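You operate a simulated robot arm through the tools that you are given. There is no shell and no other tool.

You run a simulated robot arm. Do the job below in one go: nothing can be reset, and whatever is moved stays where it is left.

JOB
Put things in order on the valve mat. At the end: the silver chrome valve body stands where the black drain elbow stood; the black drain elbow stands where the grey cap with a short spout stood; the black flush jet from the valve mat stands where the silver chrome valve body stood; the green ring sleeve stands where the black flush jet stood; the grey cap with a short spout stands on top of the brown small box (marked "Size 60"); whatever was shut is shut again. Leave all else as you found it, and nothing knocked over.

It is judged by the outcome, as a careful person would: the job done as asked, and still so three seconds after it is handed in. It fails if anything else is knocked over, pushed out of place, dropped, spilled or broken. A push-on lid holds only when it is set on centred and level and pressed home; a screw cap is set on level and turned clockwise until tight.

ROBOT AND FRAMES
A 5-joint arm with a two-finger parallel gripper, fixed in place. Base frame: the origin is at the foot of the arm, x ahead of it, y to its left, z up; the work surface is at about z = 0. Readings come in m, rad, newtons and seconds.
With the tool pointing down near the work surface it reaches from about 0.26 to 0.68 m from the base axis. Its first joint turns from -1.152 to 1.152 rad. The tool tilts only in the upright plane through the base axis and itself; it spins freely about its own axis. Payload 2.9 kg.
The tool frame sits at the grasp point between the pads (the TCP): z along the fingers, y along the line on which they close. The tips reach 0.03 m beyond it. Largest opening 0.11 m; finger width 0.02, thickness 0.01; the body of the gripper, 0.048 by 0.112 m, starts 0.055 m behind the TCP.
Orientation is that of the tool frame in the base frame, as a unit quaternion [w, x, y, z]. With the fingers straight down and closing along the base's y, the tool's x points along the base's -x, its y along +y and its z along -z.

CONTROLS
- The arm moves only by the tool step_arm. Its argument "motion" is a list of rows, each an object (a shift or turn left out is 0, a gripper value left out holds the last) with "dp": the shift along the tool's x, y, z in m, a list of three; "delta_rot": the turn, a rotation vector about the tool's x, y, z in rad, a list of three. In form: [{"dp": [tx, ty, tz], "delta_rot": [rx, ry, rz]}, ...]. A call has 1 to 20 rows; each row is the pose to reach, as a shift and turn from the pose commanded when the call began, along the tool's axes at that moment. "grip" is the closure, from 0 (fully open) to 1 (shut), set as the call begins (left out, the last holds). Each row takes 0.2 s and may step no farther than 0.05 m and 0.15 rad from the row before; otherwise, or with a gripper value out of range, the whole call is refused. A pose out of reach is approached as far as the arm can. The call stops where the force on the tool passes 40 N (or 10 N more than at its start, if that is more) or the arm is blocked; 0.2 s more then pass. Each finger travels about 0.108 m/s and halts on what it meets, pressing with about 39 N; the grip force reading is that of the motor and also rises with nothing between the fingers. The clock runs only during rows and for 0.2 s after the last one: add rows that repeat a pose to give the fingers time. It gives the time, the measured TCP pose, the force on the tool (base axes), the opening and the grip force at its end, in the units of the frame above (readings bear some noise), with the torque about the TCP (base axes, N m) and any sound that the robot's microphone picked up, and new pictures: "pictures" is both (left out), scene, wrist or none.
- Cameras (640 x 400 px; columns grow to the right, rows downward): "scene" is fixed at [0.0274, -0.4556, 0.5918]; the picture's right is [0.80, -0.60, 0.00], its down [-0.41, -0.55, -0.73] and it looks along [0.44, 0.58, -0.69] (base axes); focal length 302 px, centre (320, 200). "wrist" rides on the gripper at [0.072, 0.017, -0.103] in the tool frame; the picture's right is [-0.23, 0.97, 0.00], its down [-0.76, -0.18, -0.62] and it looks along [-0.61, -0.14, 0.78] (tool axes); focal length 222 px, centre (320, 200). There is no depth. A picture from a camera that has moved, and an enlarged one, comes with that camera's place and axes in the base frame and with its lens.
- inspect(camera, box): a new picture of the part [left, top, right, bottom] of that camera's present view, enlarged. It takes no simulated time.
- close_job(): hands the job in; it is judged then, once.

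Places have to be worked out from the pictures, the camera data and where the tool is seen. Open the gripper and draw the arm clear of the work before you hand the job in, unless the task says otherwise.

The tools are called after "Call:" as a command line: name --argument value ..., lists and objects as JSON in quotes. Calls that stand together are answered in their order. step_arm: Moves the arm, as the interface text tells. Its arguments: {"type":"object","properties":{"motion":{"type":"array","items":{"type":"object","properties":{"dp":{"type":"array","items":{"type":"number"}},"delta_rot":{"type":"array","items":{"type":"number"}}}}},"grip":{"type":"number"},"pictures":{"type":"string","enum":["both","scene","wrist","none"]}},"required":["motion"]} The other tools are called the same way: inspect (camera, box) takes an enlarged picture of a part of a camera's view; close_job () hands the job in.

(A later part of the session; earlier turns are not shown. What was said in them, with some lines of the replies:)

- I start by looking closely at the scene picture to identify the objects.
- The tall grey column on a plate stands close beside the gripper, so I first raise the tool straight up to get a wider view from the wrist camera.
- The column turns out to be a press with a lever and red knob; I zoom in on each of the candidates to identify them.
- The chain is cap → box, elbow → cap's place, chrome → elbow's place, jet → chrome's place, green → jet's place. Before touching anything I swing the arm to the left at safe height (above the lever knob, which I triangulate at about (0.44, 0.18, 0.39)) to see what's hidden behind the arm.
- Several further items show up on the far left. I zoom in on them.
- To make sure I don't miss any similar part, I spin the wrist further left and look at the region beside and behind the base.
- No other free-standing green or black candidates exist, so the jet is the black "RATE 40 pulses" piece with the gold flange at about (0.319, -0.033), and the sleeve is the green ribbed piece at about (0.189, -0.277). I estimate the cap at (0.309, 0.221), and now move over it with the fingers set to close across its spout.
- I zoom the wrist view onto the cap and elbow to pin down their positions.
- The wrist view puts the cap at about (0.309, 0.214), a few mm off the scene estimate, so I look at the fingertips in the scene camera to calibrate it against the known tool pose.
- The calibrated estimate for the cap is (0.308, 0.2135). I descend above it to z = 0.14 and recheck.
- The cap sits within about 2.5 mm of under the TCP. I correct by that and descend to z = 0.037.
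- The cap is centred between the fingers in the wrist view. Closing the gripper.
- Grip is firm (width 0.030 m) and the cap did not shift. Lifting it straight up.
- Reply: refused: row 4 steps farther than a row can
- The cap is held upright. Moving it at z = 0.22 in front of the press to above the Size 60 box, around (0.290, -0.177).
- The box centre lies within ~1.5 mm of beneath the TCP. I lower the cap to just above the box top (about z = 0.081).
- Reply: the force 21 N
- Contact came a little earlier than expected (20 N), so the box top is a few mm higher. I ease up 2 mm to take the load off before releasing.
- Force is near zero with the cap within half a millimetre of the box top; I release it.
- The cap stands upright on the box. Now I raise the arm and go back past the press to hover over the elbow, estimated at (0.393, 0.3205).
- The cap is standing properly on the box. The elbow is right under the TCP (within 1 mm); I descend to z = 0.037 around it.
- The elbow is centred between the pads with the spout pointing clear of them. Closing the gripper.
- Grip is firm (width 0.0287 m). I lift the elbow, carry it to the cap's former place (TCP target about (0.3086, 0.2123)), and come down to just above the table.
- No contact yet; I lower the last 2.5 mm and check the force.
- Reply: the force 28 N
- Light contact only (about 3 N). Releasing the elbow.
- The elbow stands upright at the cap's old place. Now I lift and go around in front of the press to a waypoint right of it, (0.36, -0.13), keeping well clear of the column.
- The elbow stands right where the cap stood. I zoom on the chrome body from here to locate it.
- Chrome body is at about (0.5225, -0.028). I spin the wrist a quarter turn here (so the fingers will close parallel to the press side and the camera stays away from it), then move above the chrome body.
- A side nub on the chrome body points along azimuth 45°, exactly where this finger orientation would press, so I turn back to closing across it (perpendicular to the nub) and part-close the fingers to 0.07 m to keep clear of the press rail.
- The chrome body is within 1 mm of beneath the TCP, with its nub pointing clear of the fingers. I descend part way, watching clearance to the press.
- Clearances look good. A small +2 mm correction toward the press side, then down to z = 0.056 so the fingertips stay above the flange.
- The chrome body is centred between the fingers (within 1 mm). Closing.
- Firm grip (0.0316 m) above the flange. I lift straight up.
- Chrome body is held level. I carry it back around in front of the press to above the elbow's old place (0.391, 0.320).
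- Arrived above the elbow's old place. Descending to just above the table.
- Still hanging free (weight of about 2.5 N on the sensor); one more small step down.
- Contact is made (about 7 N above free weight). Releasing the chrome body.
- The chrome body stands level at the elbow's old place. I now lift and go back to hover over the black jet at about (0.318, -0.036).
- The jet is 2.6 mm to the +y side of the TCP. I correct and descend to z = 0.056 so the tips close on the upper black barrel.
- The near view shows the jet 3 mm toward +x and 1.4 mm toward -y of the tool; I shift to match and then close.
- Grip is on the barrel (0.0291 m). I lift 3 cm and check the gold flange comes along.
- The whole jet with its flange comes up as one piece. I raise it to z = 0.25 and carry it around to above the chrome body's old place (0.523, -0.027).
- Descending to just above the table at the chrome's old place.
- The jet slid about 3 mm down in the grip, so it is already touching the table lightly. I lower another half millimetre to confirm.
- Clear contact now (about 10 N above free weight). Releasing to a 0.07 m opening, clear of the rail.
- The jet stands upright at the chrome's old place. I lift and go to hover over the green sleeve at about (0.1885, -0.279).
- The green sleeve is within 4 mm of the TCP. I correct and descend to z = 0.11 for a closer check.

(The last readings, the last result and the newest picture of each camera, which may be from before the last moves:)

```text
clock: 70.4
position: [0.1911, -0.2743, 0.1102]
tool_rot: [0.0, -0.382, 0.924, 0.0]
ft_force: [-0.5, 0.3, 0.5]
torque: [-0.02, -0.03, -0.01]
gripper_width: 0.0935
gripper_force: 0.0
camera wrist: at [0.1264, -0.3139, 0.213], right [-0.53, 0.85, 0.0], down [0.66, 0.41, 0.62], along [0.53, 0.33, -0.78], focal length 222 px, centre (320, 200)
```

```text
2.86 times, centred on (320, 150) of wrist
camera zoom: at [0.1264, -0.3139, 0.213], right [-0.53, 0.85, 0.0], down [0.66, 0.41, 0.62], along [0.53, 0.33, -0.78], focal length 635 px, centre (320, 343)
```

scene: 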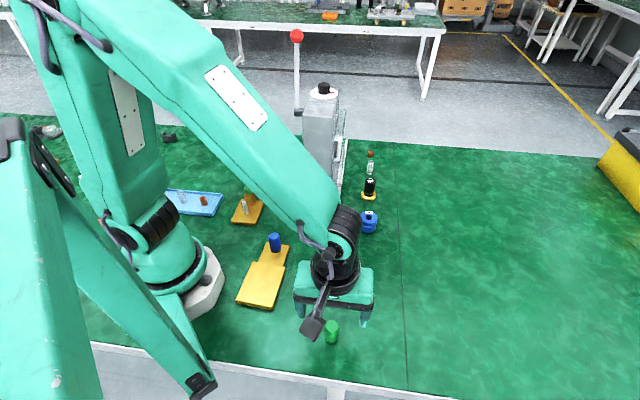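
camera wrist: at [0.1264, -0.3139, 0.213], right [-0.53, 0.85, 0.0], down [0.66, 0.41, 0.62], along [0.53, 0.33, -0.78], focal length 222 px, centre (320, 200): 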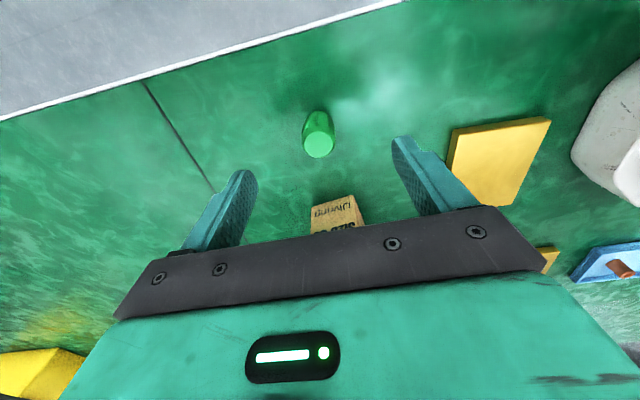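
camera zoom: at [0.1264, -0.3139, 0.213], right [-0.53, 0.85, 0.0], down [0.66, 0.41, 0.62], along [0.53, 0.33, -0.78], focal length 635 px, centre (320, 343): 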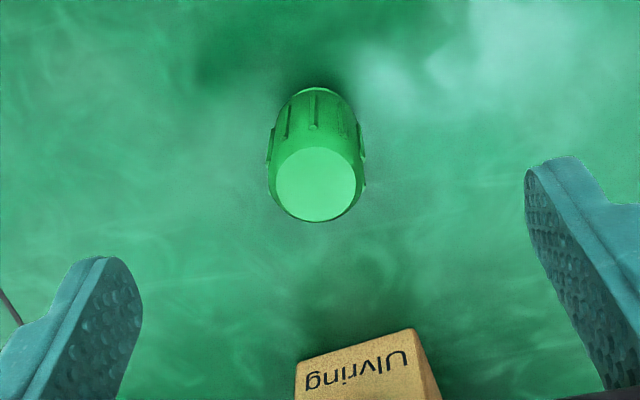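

Call:
step_arm --motion '[{"dp": [0.0015, -0.001, 0.03]}, {"dp": [0.0015, -0.001, 0.055]}, {"dp": [0.0015, -0.001, 0.067]}, {"dp": [0.0015, -0.001, 0.067]}]' --pictures "both"

Call:
inspect --camera "wrist" --box '[220, 100, 420, 240]'

```text
clock: 71.4
position: [0.1897, -0.2781, 0.0438]
tool_rot: [0.001, -0.383, 0.924, 0.0]
ft_force: [0.4, -0.5, 0.7]
torque: [0.02, 0.0, -0.01]
gripper_width: 0.0936
gripper_force: 0.1
camera wrist: at [0.1255, -0.3161, 0.1466], right [-0.53, 0.85, 0.0], down [0.66, 0.41, 0.62], along [0.53, 0.33, -0.78], focal length 222 px, centre (320, 200)
```

scene: 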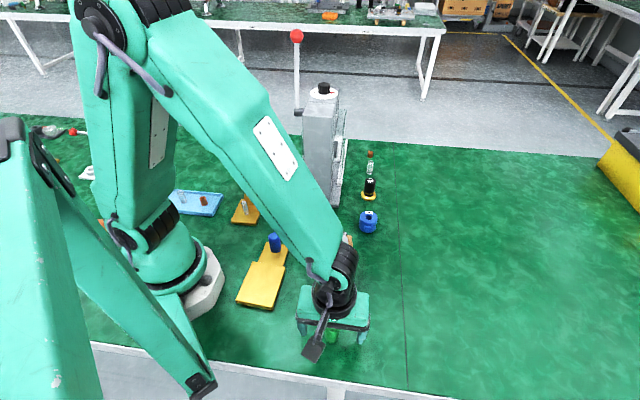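
wrist: 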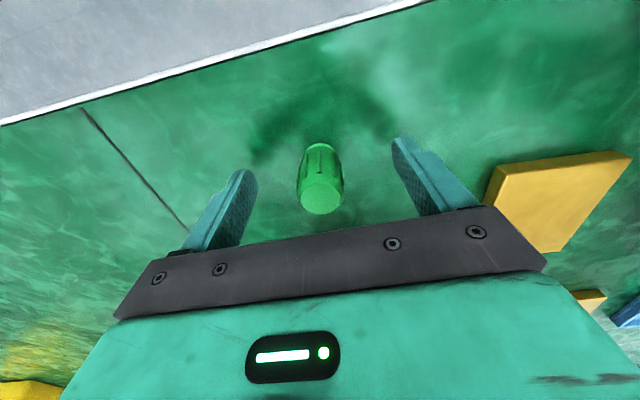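

```text
2.86 times, centred on (320, 170) of wrist
camera zoom: at [0.1255, -0.3161, 0.1466], right [-0.53, 0.85, 0.0], down [0.66, 0.41, 0.62], along [0.53, 0.33, -0.78], focal length 635 px, centre (320, 286)
```

zoom: 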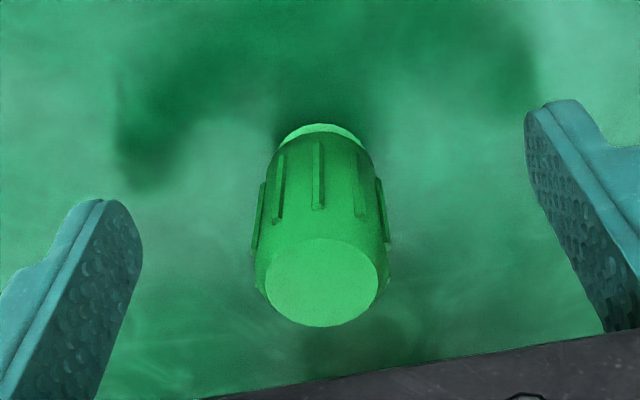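

The green sleeve is centred. Closing.

Call:
step_arm --motion '[{"dp": [0, 0, 0]}, {"dp": [0, 0, 0]}, {"dp": [0, 0, 0]}, {"dp": [0, 0, 0]}]' --grip 1 --pictures "wrist"

Call:
inspect --camera "wrist" --box '[220, 100, 420, 240]'

```text
clock: 72.4
position: [0.19, -0.2766, 0.0439]
tool_rot: [0.001, -0.383, 0.924, 0.0]
ft_force: [0.9, -0.9, -0.1]
torque: [-0.05, -0.04, -0.02]
gripper_width: 0.0268
gripper_force: 39.1
camera wrist: at [0.1256, -0.3161, 0.1469], right [-0.53, 0.85, 0.0], down [0.66, 0.41, 0.62], along [0.53, 0.33, -0.78], focal length 222 px, centre (320, 200)
```

wrist: 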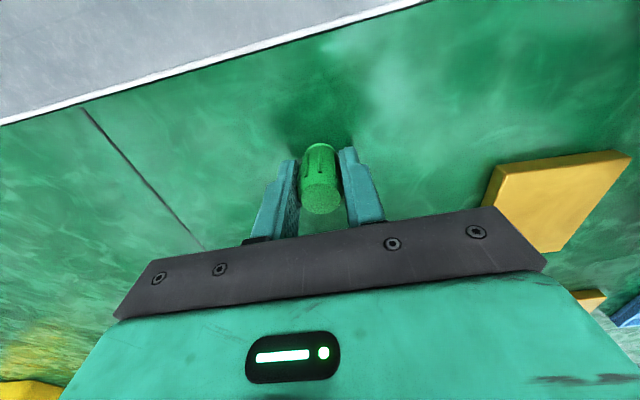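

```text
2.86 times, centred on (320, 170) of wrist
camera zoom: at [0.1256, -0.3161, 0.1469], right [-0.53, 0.85, 0.0], down [0.66, 0.41, 0.62], along [0.53, 0.33, -0.78], focal length 635 px, centre (320, 286)
```

zoom: 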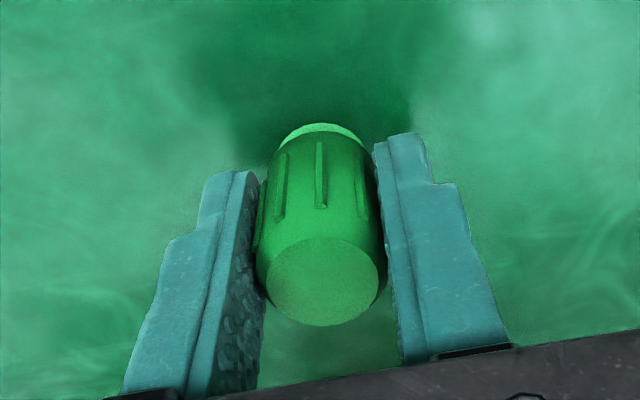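

Firm grip (0.0268 m). I lift it and carry it at z = 0.25 to above the jet's old place (0.315, -0.038).

Call:
step_arm --motion '[{"dp": [0, 0, -0.03]}, {"dp": [0, 0, -0.075]}, {"dp": [0, 0, -0.12]}, {"dp": [0, 0, -0.165]}, {"dp": [0, 0, -0.207]}, {"dp": [-0.0433, 0.0133, -0.207]}, {"dp": [-0.0866, 0.0266, -0.207]}, {"dp": [-0.13, 0.0399, -0.207]}, {"dp": [-0.1733, 0.0532, -0.207]}, {"dp": [-0.2166, 0.0665, -0.207]}, {"dp": [-0.2599, 0.0798, -0.207]}, {"dp": [-0.2599, 0.0798, -0.207]}]' --pictures "both"

Call:
inspect --camera "wrist" --box '[220, 100, 420, 240]'

```text
clock: 75.0
position: [0.317, -0.0384, 0.2489]
tool_rot: [0.0, -0.382, 0.924, -0.001]
ft_force: [0.0, -0.3, -1.0]
torque: [-0.02, -0.02, 0.02]
gripper_width: 0.0265
gripper_force: 39.5
camera wrist: at [0.253, -0.0772, 0.3523], right [-0.53, 0.85, 0.0], down [0.66, 0.41, 0.62], along [0.53, 0.33, -0.78], focal length 222 px, centre (320, 200)
```

scene: 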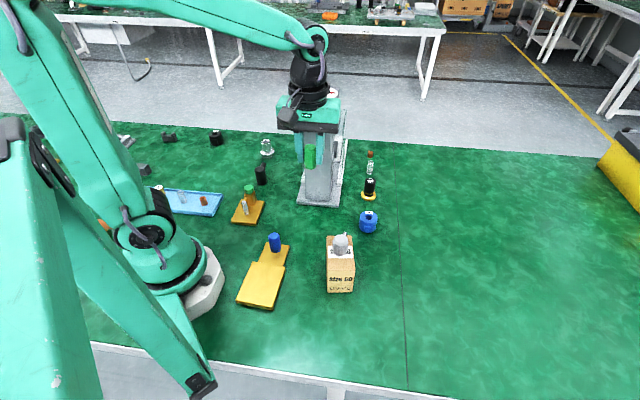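
wrist: 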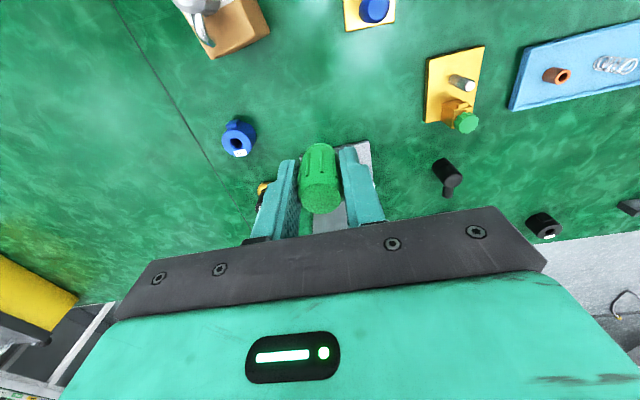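

```text
2.86 times, centred on (320, 170) of wrist
camera zoom: at [0.253, -0.0772, 0.3523], right [-0.53, 0.85, 0.0], down [0.66, 0.41, 0.62], along [0.53, 0.33, -0.78], focal length 635 px, centre (320, 286)
```

zoom: 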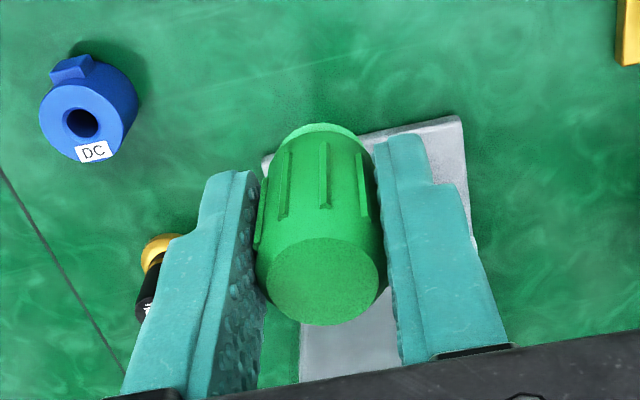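

No slip. Descending over the jet's old place to just above the table.

Call:
step_arm --motion '[{"dp": [0, 0, 0.045]}, {"dp": [0, 0, 0.09]}, {"dp": [0, 0, 0.135]}, {"dp": [0, 0, 0.175]}, {"dp": [0, 0, 0.197]}, {"dp": [0, 0, 0.2045]}, {"dp": [0, 0, 0.2045]}]' --pictures "both"

Call:
inspect --camera "scene" --box '[280, 170, 350, 250]'

```text
clock: 76.6
position: [0.3151, -0.0383, 0.0463]
tool_rot: [-0.001, -0.383, 0.924, 0.0]
ft_force: [-0.2, 0.6, 0.0]
torque: [0.05, 0.02, -0.01]
gripper_width: 0.0267
gripper_force: 38.8
camera wrist: at [0.2523, -0.0767, 0.1498], right [-0.53, 0.85, 0.0], down [0.66, 0.41, 0.62], along [0.53, 0.33, -0.78], focal length 222 px, centre (320, 200)
```

scene: 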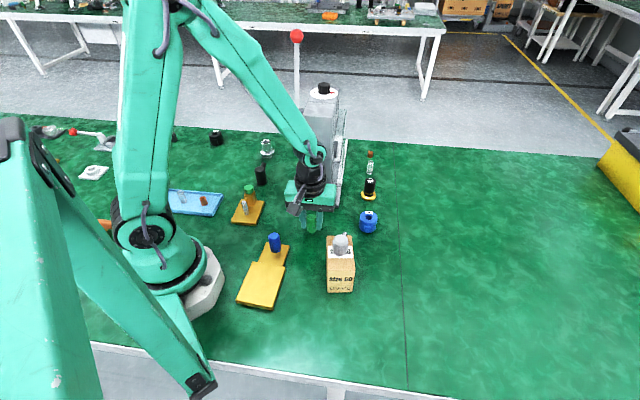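
wrist: 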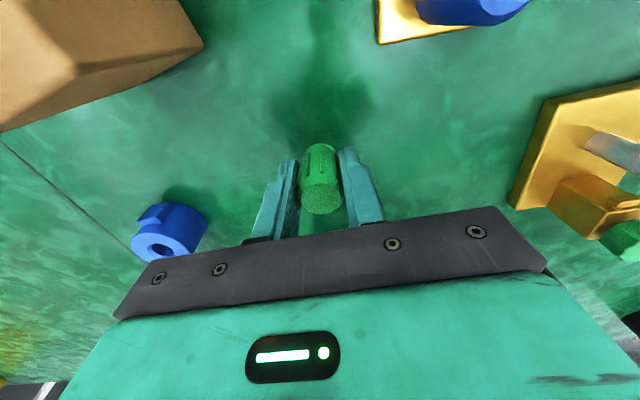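

```text
5.00 times, centred on (315, 210) of scene
camera zoom: at [0.0274, -0.4556, 0.5918], right [0.8, -0.6, 0.0], down [-0.41, -0.55, -0.73], along [0.44, 0.58, -0.69], focal length 1510 px, centre (345, 150)
```

zoom: 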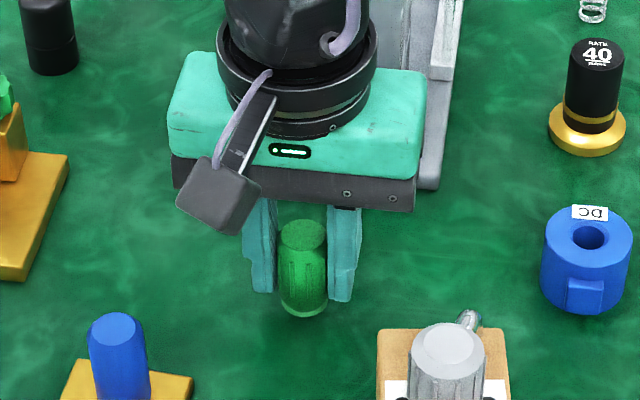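

Call:
step_arm --motion '[{"dp": [0, 0, 0.001]}, {"dp": [0, 0, 0.001]}]' --pictures "none"

Call:
step_arm --motion '[{"dp": [0, 0, 0.0007]}, {"dp": [0, 0, 0.0007]}]' --pictures "none"

```text
clock: 77.2
position: [0.3166, -0.0376, 0.0461]
tool_rot: [-0.001, -0.383, 0.924, -0.001]
ft_force: [0.1, -0.5, 0.4]
torque: [0.0, 0.02, -0.01]
gripper_width: 0.0265
gripper_force: 38.9
```

```text
clock: 77.8
position: [0.3155, -0.0376, 0.0462]
tool_rot: [0.0, -0.383, 0.924, 0.0]
ft_force: [1.1, 0.1, -0.8]
torque: [-0.01, -0.04, -0.02]
gripper_width: 0.0263
gripper_force: 39.7
```

Still no contact at z = 0.0438; I go down in small steps until the force rises.

Call:
step_arm --motion '[{"dp": [0, 0, 0.0007]}, {"dp": [0, 0, 0.0007]}]' --pictures "none"

Call:
step_arm --motion '[{"dp": [0, 0, 0.0006]}, {"dp": [0, 0, 0.0006]}]' --pictures "none"

```text
clock: 78.4
position: [0.3152, -0.0386, 0.0435]
tool_rot: [0.0, -0.383, 0.924, 0.0]
ft_force: [0.4, -0.9, 0.2]
torque: [-0.01, 0.01, 0.0]
gripper_width: 0.0266
gripper_force: 39.0
```

```text
clock: 79.0
position: [0.3164, -0.0376, 0.0431]
tool_rot: [0.0, -0.383, 0.924, 0.0]
ft_force: [-0.5, 0.3, -0.6]
torque: [-0.02, 0.0, -0.03]
gripper_width: 0.0264
gripper_force: 39.0
```

Call:
step_arm --motion '[{"dp": [0, 0, 0.0006]}, {"dp": [0, 0, 0.0006]}]' --pictures "none"

Call:
inspect --camera "scene" --box '[295, 205, 329, 240]'

```text
clock: 79.6
position: [0.3156, -0.0379, 0.0429]
tool_rot: [0.0, -0.382, 0.924, 0.0]
ft_force: [-8.3, -6.8, 15.3]
torque: [-0.23, 0.3, 0.04]
gripper_width: 0.0267
gripper_force: 38.6
```

```text
11.43 times, centred on (312, 222) of scene
camera zoom: at [0.0274, -0.4556, 0.5918], right [0.8, -0.6, 0.0], down [-0.41, -0.55, -0.73], along [0.44, 0.58, -0.69], focal length 3452 px, centre (411, -57)
```

zoom: 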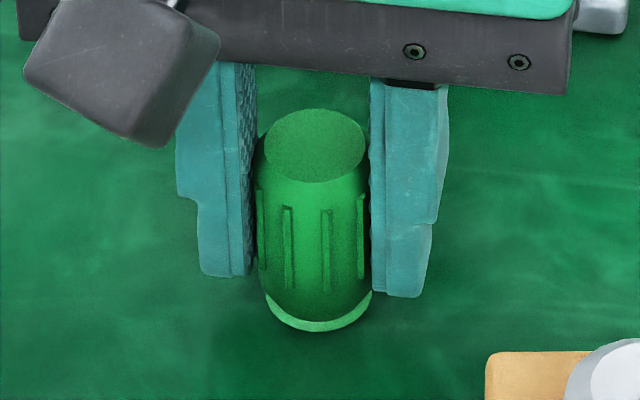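

Contact (15 N). I ease up half a millimetre, then release; in the scene zoom its base sits within about 1 mm of where the jet's base was.

Call:
step_arm --motion '[{"dp": [0, 0, -0.0005]}, {"dp": [0, 0, -0.0005]}]' --pictures "none"

Call:
step_arm --motion '[{"dp": [0, 0, 0]}, {"dp": [0, 0, 0]}, {"dp": [0, 0, 0]}]' --grip 0.3 --pictures "both"

Call:
inspect --camera "scene" --box '[295, 205, 329, 240]'

```text
clock: 80.2
position: [0.316, -0.0368, 0.0434]
tool_rot: [0.0, -0.382, 0.924, 0.0]
ft_force: [-0.3, 0.9, -1.1]
torque: [-0.03, -0.02, 0.0]
gripper_width: 0.0266
gripper_force: 38.9
```

```text
clock: 81.0
position: [0.3161, -0.0375, 0.0431]
tool_rot: [0.0, -0.383, 0.924, 0.0]
ft_force: [-0.7, -1.0, 0.0]
torque: [0.01, -0.01, 0.01]
gripper_width: 0.0774
gripper_force: 0.0
camera wrist: at [0.2522, -0.076, 0.1471], right [-0.53, 0.85, 0.0], down [0.66, 0.41, 0.62], along [0.53, 0.33, -0.78], focal length 222 px, centre (320, 200)
```

scene: 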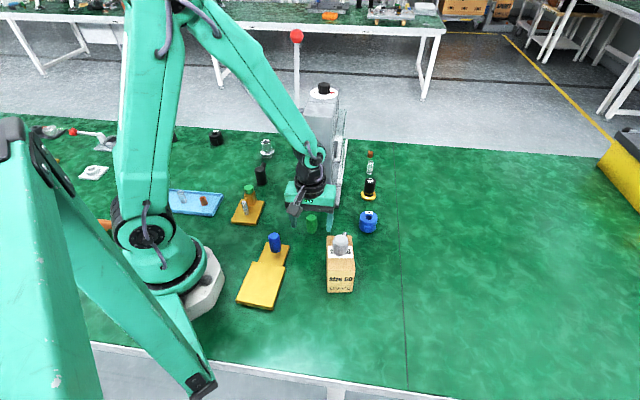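
wrist: 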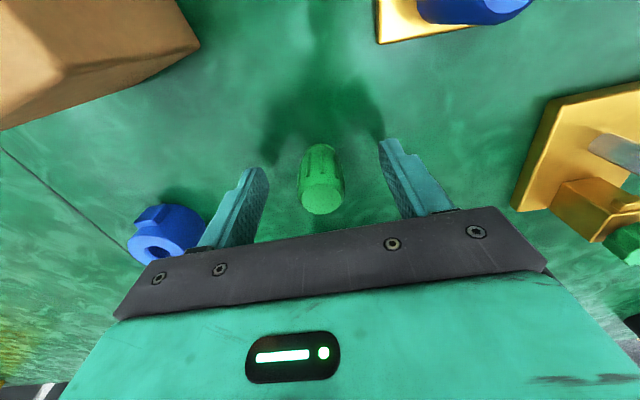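

```text
11.43 times, centred on (312, 222) of scene
camera zoom: at [0.0274, -0.4556, 0.5918], right [0.8, -0.6, 0.0], down [-0.41, -0.55, -0.73], along [0.44, 0.58, -0.69], focal length 3452 px, centre (411, -57)
```

zoom: 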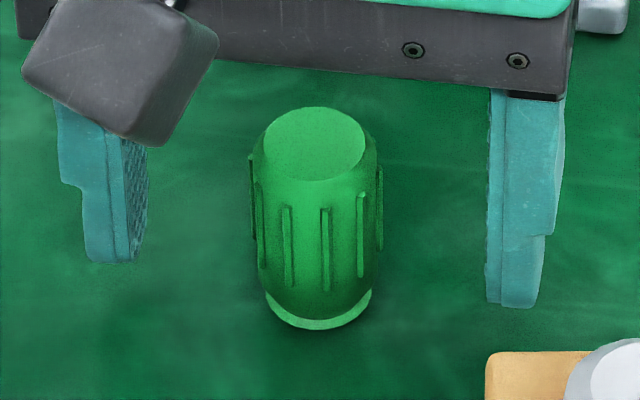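

The green sleeve stands upright. I raise the arm straight up, open the gripper fully, and review everything.

Call:
step_arm --motion '[{"dp": [0, 0, -0.03]}, {"dp": [0, 0, -0.075]}, {"dp": [0, 0, -0.12]}, {"dp": [0, 0, -0.165]}, {"dp": [0, 0, -0.21]}, {"dp": [0, 0, -0.255]}, {"dp": [0, 0, -0.3]}, {"dp": [0, 0, -0.345]}, {"dp": [0, 0, -0.39]}, {"dp": [0, 0, -0.39]}]' --pictures "both"

Call:
step_arm --motion '[{"dp": [0, 0, 0]}, {"dp": [0, 0, 0]}]' --grip 0 --pictures "none"

Call:
inspect --camera "scene" --box '[220, 130, 400, 300]'

Call:
inspect --camera "scene" --box '[350, 145, 390, 205]'

Call:
inspect --camera "scene" --box '[240, 130, 290, 190]'

Call:
inspect --camera "scene" --box '[300, 205, 385, 300]'

```text
clock: 83.2
position: [0.3168, -0.039, 0.4323]
tool_rot: [0.0, -0.383, 0.924, 0.0]
ft_force: [0.0, -0.5, -0.2]
torque: [-0.01, 0.0, 0.0]
gripper_width: 0.077
gripper_force: 0.1
camera wrist: at [0.2533, -0.0769, 0.537], right [-0.53, 0.85, 0.0], down [0.67, 0.41, 0.62], along [0.53, 0.33, -0.78], focal length 222 px, centre (320, 200)
```

scene: 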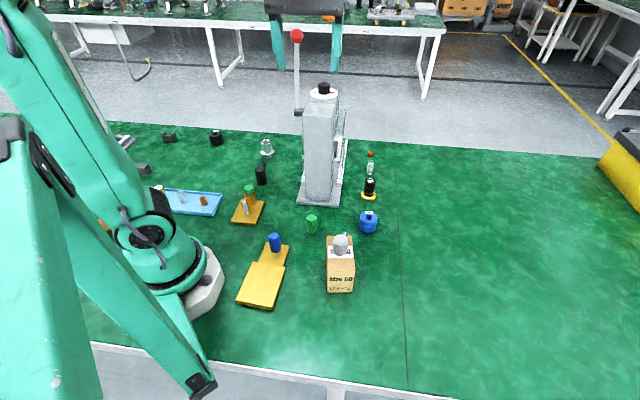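
wrist: 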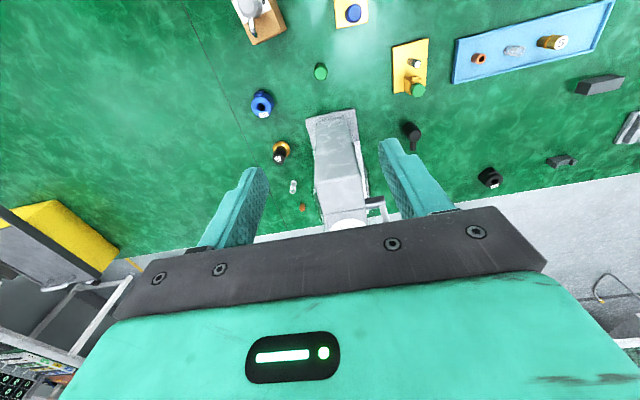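

```text
clock: 83.8
position: [0.3168, -0.0384, 0.4321]
tool_rot: [0.0, -0.383, 0.924, 0.0]
ft_force: [0.5, 0.4, 0.7]
torque: [0.01, 0.0, -0.01]
gripper_width: 0.11
gripper_force: 0.1
```

```text
2.35 times, centred on (310, 215) of scene
camera zoom: at [0.0274, -0.4556, 0.5918], right [0.8, -0.6, 0.0], down [-0.41, -0.55, -0.73], along [0.44, 0.58, -0.69], focal length 711 px, centre (344, 165)
```

zoom: 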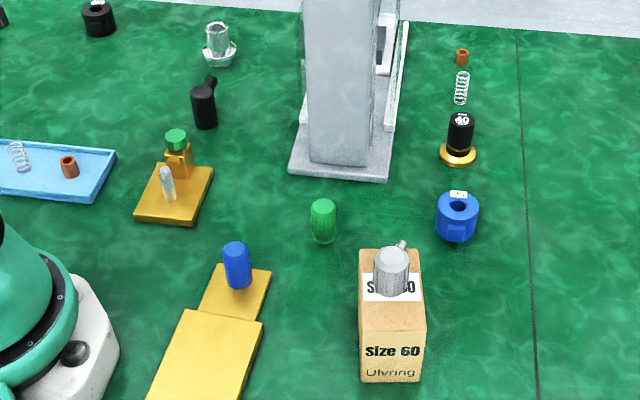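

```text
6.67 times, centred on (370, 175) of scene
camera zoom: at [0.0274, -0.4556, 0.5918], right [0.8, -0.6, 0.0], down [-0.41, -0.55, -0.73], along [0.44, 0.58, -0.69], focal length 2014 px, centre (-13, 367)
```

zoom: 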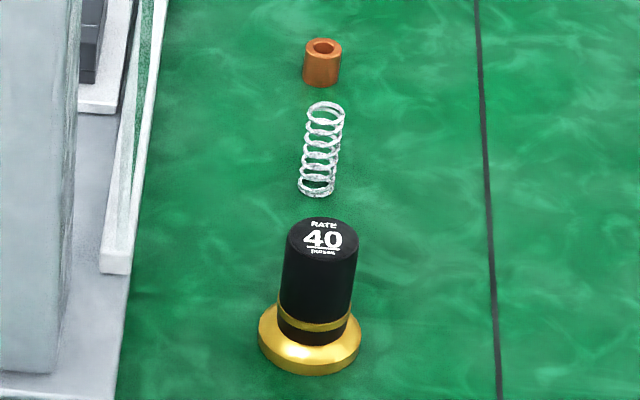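

```text
6.67 times, centred on (265, 160) of scene
camera zoom: at [0.0274, -0.4556, 0.5918], right [0.8, -0.6, 0.0], down [-0.41, -0.55, -0.73], along [0.44, 0.58, -0.69], focal length 2014 px, centre (687, 467)
```

zoom: 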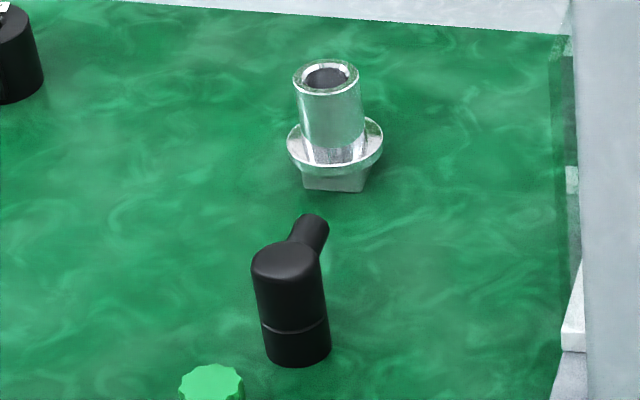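

```text
4.21 times, centred on (342, 252) of scene
camera zoom: at [0.0274, -0.4556, 0.5918], right [0.8, -0.6, 0.0], down [-0.41, -0.55, -0.73], along [0.44, 0.58, -0.69], focal length 1272 px, centre (225, -21)
```

zoom: 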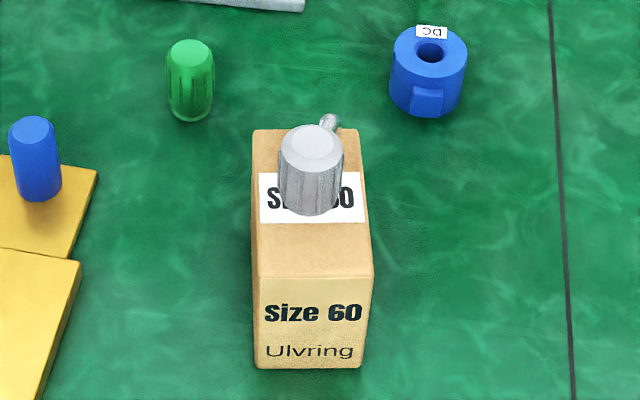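

All five pieces stand upright where they should be. The jet, elbow, chrome body and green sleeve match the recorded spots to within a few millimetres, and the cap is on the Size 60 box. Nothing else has moved, nothing was opened, the gripper is open and the arm is well above the work, so I hand the job in.

Call:
close_job

```text
The job is handed in.
```

I moved all five pieces and handed the job in. They were all standing upright in the last pictures, and the gripper was open and raised clear of the work.

| Piece | Where it stands now |
|---|---|
| Grey cap with a short spout | On top of the brown "Size 60" box, near its centre |
| Black drain elbow | Where the cap stood |
| Silver chrome valve body | Where the elbow stood |
| Black flush jet | Where the chrome valve body stood |
| Green ring sleeve | Where the flush jet stood |

By the camera views, each piece sits within about 3 mm of the spot it was meant to take. Nothing was knocked over or dropped, and nothing else appeared to have moved. I opened nothing, so there was nothing to shut again.

- **Which piece is the jet:** nothing on the table was labelled "flush jet". I took it to be the black piece with the gold flange marked "RATE 40 pulses". The only other loose black piece, a hollow one marked "AC", looked like a coil, so I left it alone.
- **Which piece is the sleeve:** I took the green ring sleeve to be the green ribbed piece, the only free-standing green object.
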